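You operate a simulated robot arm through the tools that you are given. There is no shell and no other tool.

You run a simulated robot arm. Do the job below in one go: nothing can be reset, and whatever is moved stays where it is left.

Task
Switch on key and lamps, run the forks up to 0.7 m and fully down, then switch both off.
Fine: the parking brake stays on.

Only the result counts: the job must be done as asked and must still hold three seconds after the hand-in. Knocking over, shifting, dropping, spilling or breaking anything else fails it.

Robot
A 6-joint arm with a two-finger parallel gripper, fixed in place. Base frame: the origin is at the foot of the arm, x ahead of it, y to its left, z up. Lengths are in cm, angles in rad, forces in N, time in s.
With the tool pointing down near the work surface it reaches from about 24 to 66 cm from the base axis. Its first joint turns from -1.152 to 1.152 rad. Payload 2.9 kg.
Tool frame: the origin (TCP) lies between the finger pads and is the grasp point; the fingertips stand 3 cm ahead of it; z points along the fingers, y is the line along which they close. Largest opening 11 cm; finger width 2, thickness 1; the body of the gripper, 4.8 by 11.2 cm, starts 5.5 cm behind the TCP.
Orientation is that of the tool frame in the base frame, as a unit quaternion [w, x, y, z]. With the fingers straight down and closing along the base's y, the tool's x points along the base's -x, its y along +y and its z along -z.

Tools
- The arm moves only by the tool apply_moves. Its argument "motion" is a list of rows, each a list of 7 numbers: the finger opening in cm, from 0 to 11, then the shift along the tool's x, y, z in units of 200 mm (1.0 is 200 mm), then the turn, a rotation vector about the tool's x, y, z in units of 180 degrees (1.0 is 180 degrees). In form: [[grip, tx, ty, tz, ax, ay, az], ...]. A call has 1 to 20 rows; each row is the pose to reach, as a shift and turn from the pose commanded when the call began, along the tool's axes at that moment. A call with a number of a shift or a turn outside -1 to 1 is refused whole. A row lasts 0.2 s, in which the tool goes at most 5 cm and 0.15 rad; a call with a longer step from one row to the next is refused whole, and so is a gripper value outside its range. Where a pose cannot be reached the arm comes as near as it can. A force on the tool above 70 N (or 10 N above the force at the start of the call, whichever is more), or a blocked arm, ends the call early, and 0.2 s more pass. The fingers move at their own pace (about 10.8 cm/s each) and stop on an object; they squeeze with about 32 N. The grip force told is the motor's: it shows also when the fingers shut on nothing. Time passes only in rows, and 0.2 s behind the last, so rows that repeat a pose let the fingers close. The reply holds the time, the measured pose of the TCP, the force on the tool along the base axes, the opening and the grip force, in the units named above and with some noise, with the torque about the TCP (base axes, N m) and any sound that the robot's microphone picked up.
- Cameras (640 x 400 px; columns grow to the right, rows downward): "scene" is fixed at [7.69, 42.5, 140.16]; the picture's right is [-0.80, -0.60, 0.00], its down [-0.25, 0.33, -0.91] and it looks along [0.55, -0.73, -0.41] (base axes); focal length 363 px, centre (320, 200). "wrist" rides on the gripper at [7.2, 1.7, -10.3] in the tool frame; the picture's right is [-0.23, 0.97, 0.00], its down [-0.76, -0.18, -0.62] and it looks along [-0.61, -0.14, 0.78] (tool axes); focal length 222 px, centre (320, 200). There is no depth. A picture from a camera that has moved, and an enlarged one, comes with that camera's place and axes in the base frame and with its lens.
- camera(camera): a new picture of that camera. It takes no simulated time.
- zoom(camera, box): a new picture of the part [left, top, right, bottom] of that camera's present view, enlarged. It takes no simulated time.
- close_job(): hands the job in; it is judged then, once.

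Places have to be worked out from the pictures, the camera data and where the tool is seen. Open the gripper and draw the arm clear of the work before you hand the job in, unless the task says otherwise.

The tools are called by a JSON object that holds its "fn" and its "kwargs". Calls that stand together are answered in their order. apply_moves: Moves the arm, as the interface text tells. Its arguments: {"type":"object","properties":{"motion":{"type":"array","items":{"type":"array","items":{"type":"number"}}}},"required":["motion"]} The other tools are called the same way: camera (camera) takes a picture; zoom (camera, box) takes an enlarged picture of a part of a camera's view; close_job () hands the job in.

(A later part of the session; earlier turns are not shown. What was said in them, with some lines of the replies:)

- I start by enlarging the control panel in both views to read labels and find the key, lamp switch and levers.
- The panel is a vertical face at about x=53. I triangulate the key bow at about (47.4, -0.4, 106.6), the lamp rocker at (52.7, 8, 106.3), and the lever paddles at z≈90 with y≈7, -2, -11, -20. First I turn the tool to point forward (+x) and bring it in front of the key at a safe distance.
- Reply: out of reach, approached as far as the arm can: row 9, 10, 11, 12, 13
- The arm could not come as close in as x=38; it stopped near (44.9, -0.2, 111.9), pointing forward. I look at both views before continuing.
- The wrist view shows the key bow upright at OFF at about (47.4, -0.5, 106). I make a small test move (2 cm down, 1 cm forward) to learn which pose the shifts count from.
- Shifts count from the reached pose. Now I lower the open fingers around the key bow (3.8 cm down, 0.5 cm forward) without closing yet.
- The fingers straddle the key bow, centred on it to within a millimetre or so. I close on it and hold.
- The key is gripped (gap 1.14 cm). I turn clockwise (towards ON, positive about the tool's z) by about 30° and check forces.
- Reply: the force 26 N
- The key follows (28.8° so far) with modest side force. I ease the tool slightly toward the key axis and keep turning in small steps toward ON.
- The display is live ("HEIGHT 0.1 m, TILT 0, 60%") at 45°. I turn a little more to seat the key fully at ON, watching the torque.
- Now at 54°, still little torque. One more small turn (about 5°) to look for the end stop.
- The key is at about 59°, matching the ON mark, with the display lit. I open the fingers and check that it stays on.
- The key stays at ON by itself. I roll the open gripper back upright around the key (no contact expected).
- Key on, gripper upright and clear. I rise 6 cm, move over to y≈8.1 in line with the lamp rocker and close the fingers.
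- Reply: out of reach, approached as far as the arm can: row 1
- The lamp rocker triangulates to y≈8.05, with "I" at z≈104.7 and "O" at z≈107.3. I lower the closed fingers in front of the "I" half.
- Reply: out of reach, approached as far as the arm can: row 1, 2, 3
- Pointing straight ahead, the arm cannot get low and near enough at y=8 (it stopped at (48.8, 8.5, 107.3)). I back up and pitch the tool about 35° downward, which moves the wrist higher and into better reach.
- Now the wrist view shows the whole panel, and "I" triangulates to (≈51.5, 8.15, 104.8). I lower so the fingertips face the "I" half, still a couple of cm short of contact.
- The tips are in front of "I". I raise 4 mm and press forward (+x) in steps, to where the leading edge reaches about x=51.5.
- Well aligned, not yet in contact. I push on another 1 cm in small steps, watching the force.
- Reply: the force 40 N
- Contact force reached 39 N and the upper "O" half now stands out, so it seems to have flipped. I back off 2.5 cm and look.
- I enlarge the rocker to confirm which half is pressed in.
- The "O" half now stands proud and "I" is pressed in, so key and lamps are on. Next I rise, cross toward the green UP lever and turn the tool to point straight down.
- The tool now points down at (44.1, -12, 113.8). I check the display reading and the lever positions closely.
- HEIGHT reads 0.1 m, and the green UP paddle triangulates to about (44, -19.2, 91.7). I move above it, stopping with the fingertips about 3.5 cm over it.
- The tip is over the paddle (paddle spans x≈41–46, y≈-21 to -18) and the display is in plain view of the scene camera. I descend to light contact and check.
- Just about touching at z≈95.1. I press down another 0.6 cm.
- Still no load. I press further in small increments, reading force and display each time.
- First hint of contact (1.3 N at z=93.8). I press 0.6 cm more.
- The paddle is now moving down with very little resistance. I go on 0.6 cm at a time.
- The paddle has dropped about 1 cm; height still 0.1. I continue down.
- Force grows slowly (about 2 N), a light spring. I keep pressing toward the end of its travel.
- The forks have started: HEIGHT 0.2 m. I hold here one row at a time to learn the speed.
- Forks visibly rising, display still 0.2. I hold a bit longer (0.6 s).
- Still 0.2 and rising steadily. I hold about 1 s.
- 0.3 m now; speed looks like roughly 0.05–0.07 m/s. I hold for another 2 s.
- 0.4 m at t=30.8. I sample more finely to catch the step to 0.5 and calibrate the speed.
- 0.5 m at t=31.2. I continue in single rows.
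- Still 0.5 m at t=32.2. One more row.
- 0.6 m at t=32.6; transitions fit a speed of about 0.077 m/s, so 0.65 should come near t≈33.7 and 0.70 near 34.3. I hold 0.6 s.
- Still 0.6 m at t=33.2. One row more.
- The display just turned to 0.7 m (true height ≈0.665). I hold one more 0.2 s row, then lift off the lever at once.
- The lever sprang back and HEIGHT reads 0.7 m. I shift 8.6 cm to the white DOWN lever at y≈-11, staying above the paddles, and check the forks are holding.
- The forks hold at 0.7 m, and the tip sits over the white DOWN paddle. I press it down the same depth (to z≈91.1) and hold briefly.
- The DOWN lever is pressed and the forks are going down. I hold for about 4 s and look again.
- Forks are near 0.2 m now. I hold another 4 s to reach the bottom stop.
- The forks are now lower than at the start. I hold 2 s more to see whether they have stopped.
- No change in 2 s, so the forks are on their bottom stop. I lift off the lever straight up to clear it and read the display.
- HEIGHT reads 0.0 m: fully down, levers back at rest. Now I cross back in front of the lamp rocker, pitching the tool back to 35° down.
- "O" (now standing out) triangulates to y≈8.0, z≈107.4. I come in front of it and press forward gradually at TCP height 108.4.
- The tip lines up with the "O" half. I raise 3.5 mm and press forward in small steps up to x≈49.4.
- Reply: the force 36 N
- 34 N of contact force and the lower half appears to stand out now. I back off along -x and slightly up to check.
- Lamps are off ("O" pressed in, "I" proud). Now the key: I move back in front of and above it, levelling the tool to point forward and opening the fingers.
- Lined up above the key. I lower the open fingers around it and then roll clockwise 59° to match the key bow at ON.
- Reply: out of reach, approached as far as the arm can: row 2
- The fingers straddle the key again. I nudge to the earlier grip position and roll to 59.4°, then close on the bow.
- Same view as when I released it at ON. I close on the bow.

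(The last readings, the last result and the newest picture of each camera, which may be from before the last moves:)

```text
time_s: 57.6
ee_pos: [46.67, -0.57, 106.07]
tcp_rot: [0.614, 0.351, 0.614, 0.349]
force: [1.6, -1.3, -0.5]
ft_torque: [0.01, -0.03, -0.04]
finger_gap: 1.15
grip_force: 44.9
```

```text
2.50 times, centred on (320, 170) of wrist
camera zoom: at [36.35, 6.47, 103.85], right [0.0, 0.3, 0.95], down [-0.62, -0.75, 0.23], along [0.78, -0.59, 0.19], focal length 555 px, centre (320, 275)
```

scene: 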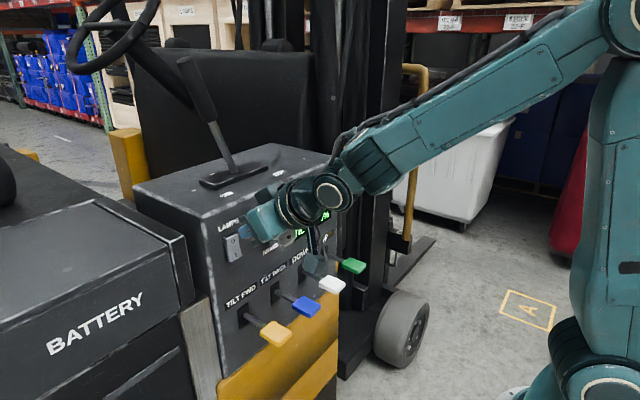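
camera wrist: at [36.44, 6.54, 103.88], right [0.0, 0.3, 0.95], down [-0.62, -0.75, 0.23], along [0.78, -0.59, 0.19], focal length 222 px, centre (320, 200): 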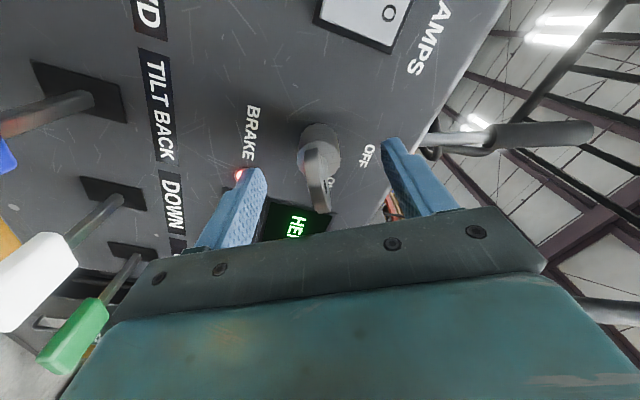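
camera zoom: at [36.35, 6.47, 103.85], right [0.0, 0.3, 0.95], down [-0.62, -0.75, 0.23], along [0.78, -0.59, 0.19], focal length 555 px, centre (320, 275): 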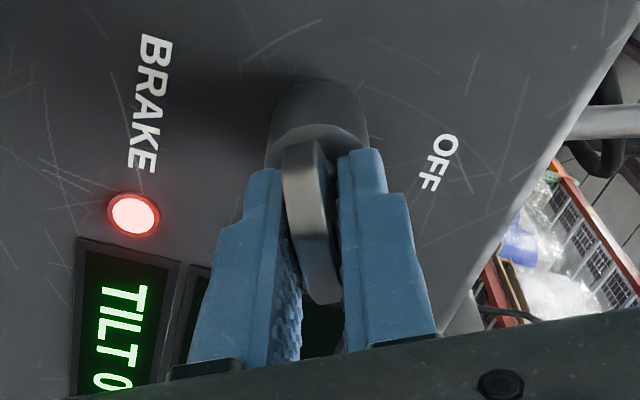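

Firm grip with low side forces. I turn counter-clockwise in small steps, first 30°.

{"fn": "apply_moves", "kwargs": {"motion": [[0, 0, 0, 0, 0, 0, -0.035], [0, 0, 0, 0, 0, 0, -0.07], [0, 0, 0, 0, 0, 0, -0.105], [0, 0, 0, 0, 0, 0, -0.14], [0, 0, 0, 0, 0, 0, -0.165], [0, 0, 0, 0, 0, 0, -0.165]]}}

{"fn": "zoom", "kwargs": {"camera": "scene", "box": [220, 170, 380, 290]}}

```text
time_s: 59.0
ee_pos: [46.74, -0.57, 106.12]
tcp_rot: [0.685, 0.179, 0.683, 0.181]
force: [-3.4, -0.2, 11.8]
ft_torque: [0.0, 0.36, 0.36]
finger_gap: 1.16
grip_force: 44.6
```

```text
3.33 times, centred on (300, 230) of scene
camera zoom: at [7.66, 42.5, 140.16], right [-0.8, -0.6, 0.0], down [-0.25, 0.33, -0.91], along [0.55, -0.73, -0.41], focal length 1210 px, centre (387, 100)
```

zoom: 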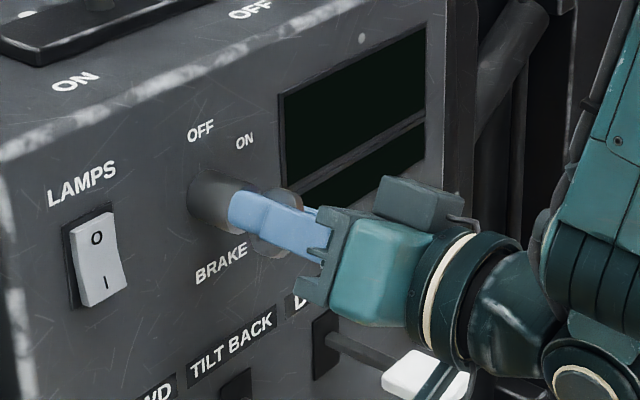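

The display went dark at about 30°. I carry on to the upright OFF position.

{"fn": "apply_moves", "kwargs": {"motion": [[0, 0, 0, 0, 0, 0, -0.035], [0, 0, 0, 0, 0, 0, -0.07], [0, 0, 0, 0, 0, 0, -0.105], [0, 0, 0, 0, 0, 0, -0.14], [0, 0, 0, 0, 0, 0, -0.1645], [0, 0, 0, 0, 0, 0, -0.1645]]}}

{"fn": "zoom", "kwargs": {"camera": "scene", "box": [220, 170, 380, 290]}}

{"fn": "camera", "kwargs": {"camera": "wrist"}}

```text
time_s: 60.4
ee_pos: [46.65, -0.48, 106.19]
tcp_rot: [0.709, -0.001, 0.705, 0.001]
force: [12.2, 18.5, 19.2]
ft_torque: [-0.01, 0.4, 0.41]
finger_gap: 1.18
grip_force: 44.6
```

```text
3.33 times, centred on (300, 230) of scene
camera zoom: at [7.69, 42.56, 140.14], right [-0.8, -0.6, 0.0], down [-0.25, 0.33, -0.91], along [0.55, -0.73, -0.41], focal length 1210 px, centre (387, 100)
```

zoom: 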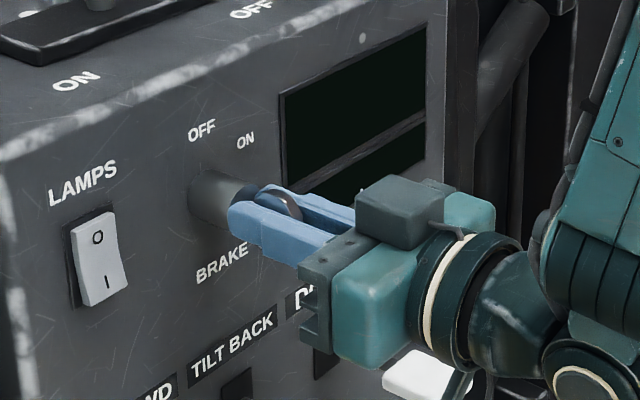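

```text
taken
camera wrist: at [36.38, 1.19, 98.86], right [0.0, 0.97, 0.23], down [-0.63, -0.18, 0.76], along [0.78, -0.14, 0.61], focal length 222 px, centre (320, 200)
```

wrist: 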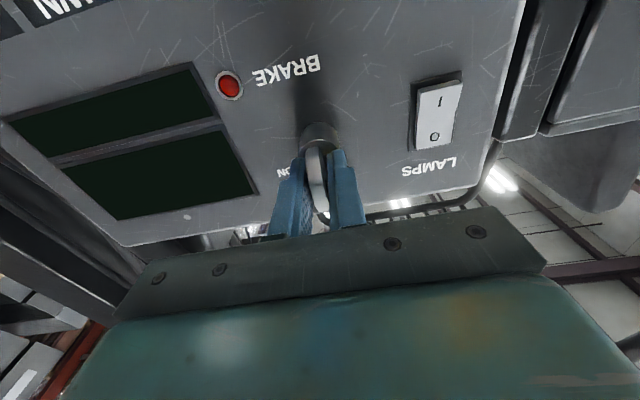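

The key is upright at OFF, display dark. I relieve the small side load, then open the fingers.

{"fn": "apply_moves", "kwargs": {"motion": [[0, -0.006, 0.005, 0.003, 0, 0, 0], [4, -0.006, 0.005, 0.003, 0, 0, 0], [8, -0.006, 0.005, 0.003, 0, 0, 0], [8, -0.006, 0.005, 0.003, 0, 0, 0]]}}

{"fn": "camera", "kwargs": {"camera": "wrist"}}

{"fn": "zoom", "kwargs": {"camera": "scene", "box": [220, 170, 380, 290]}}

```text
time_s: 61.4
ee_pos: [46.76, -0.61, 106.16]
tcp_rot: [0.707, 0.0, 0.708, 0.001]
force: [0.0, -0.5, -0.6]
ft_torque: [-0.05, 0.0, 0.01]
finger_gap: 8.0
grip_force: 0.0
```

```text
taken
camera wrist: at [36.35, 1.17, 98.92], right [0.0, 0.97, 0.23], down [-0.62, -0.18, 0.76], along [0.78, -0.14, 0.61], focal length 222 px, centre (320, 200)
```

wrist: 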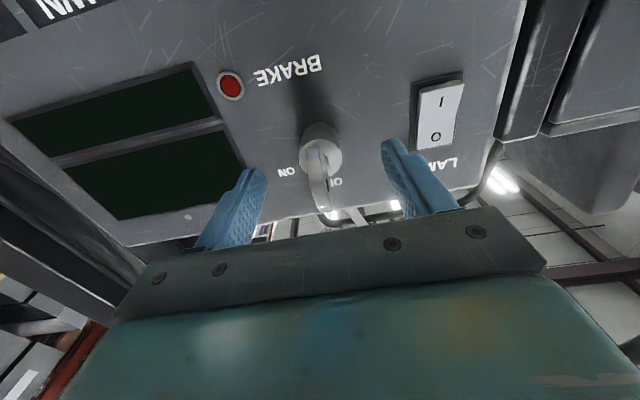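

```text
3.33 times, centred on (300, 230) of scene
camera zoom: at [7.69, 42.5, 140.16], right [-0.8, -0.6, 0.0], down [-0.25, 0.33, -0.91], along [0.55, -0.73, -0.41], focal length 1210 px, centre (387, 100)
```

zoom: 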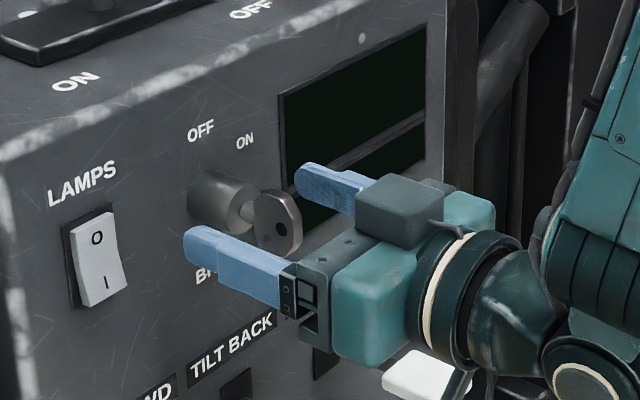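

Key at OFF, just as at the start. I withdraw straight up and then back away from the panel, turning the tool down.

{"fn": "apply_moves", "kwargs": {"motion": [[8, -0.15, 0, 0, 0, 0, 0], [8, -0.3, 0, 0, 0, 0, 0], [8, -0.45, 0, 0, 0, 0, 0], [8, -0.55, 0, 0, 0, 0.04, 0], [8, -0.65, 0, -0.02, 0, 0.08, 0], [8, -0.75, -0.05, -0.06, 0, 0.12, 0], [8, -0.8, -0.1, -0.12, 0, 0.16, 0], [8, -0.8, -0.2, -0.18, 0, 0.2, 0], [8, -0.8, -0.3, -0.24, 0, 0.24, 0], [8, -0.8, -0.4, -0.3, 0, 0.28, 0], [8, -0.8, -0.5, -0.36, 0, 0.32, 0], [8, -0.8, -0.6, -0.42, 0, 0.36, 0], [8, -0.8, -0.7, -0.48, 0, 0.4, 0], [8, -0.8, -0.75, -0.5, 0, 0.44, 0], [8, -0.8, -0.8, -0.5, 0, 0.48, 0], [8, -0.8, -0.8, -0.5, 0, 0.5, 0], [8, -0.8, -0.8, -0.5, 0, 0.5, 0]]}}

{"fn": "camera", "kwargs": {"camera": "scene"}}

{"fn": "zoom", "kwargs": {"camera": "scene", "box": [200, 160, 400, 350]}}

{"fn": "camera", "kwargs": {"camera": "wrist"}}

```text
time_s: 65.0
ee_pos: [36.76, -16.55, 122.19]
tcp_rot: [-0.001, -0.001, 1.0, 0.0]
force: [0.1, 0.9, 0.1]
ft_torque: [0.0, 0.01, 0.03]
finger_gap: 8.04
grip_force: 0.1
out of reach, approached as far as the arm can: row 1
```

```text
taken
```

scene: 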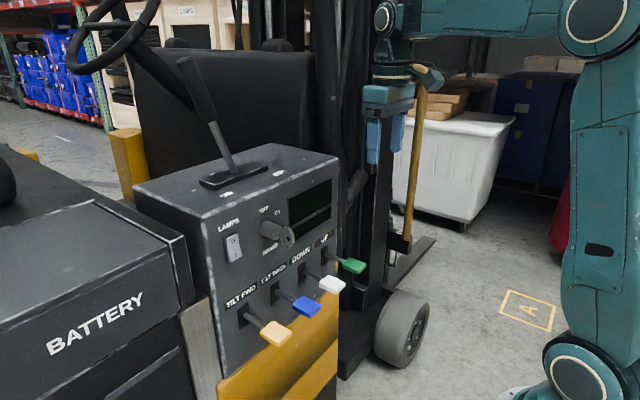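

```text
2.11 times, centred on (300, 255) of scene
camera zoom: at [7.69, 42.5, 140.16], right [-0.8, -0.6, 0.0], down [-0.25, 0.33, -0.91], along [0.55, -0.73, -0.41], focal length 764 px, centre (362, 84)
```

zoom: 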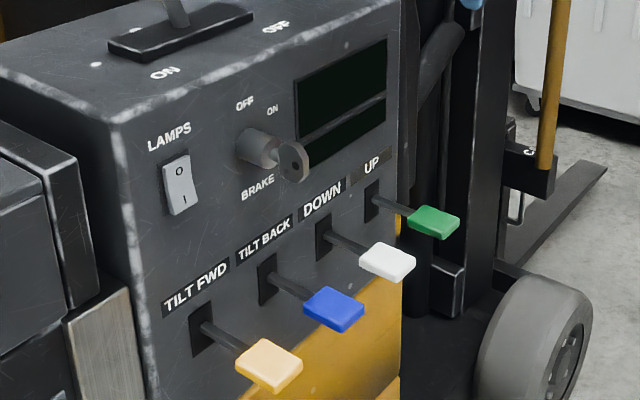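

```text
taken
camera wrist: at [29.47, -14.92, 132.52], right [0.23, 0.97, 0.0], down [0.76, -0.18, 0.62], along [0.61, -0.14, -0.78], focal length 222 px, centre (320, 200)
```

wrist: 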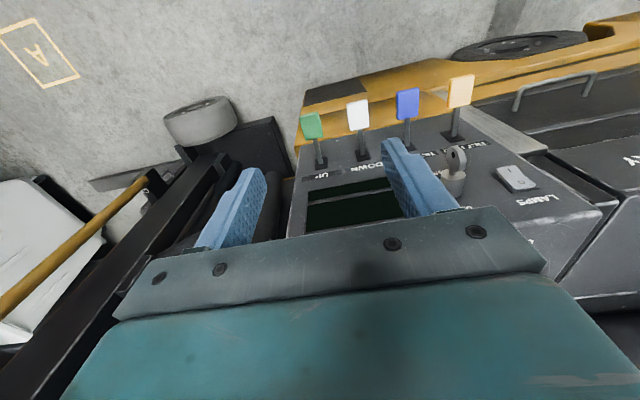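

The final pictures show the key at OFF with a dark display, the lamp rocker at "O", the forks fully down and all levers at rest. The brake lever has not been touched, and the gripper is open and clear, so I hand the job in.

{"fn": "close_job", "kwargs": {}}

```text
The job is handed in.
```

The job is done and handed in; I have not seen a verdict on it. Key and lamps were switched on. The forks went up until the display read 0.7 m, then down to the bottom stop, where it read 0.0 m. Lamps and key are both off again.

- **Fork height:** I let go of the UP lever just after the display changed to 0.7 m. From the timing I put the true height at about 0.68 to 0.71 m, since the display shows only one decimal.
- **Lamps:** I judged the lamps on and off by the position of the switch, because no lamp was visible to the cameras.
- **Parking brake:** I did not touch its lever, and the brake light was lit whenever the key was on.
- **Other controls:** The UP and DOWN levers sprang back to rest, and I did not use the two tilt levers. The gripper is open and well clear of the panel.
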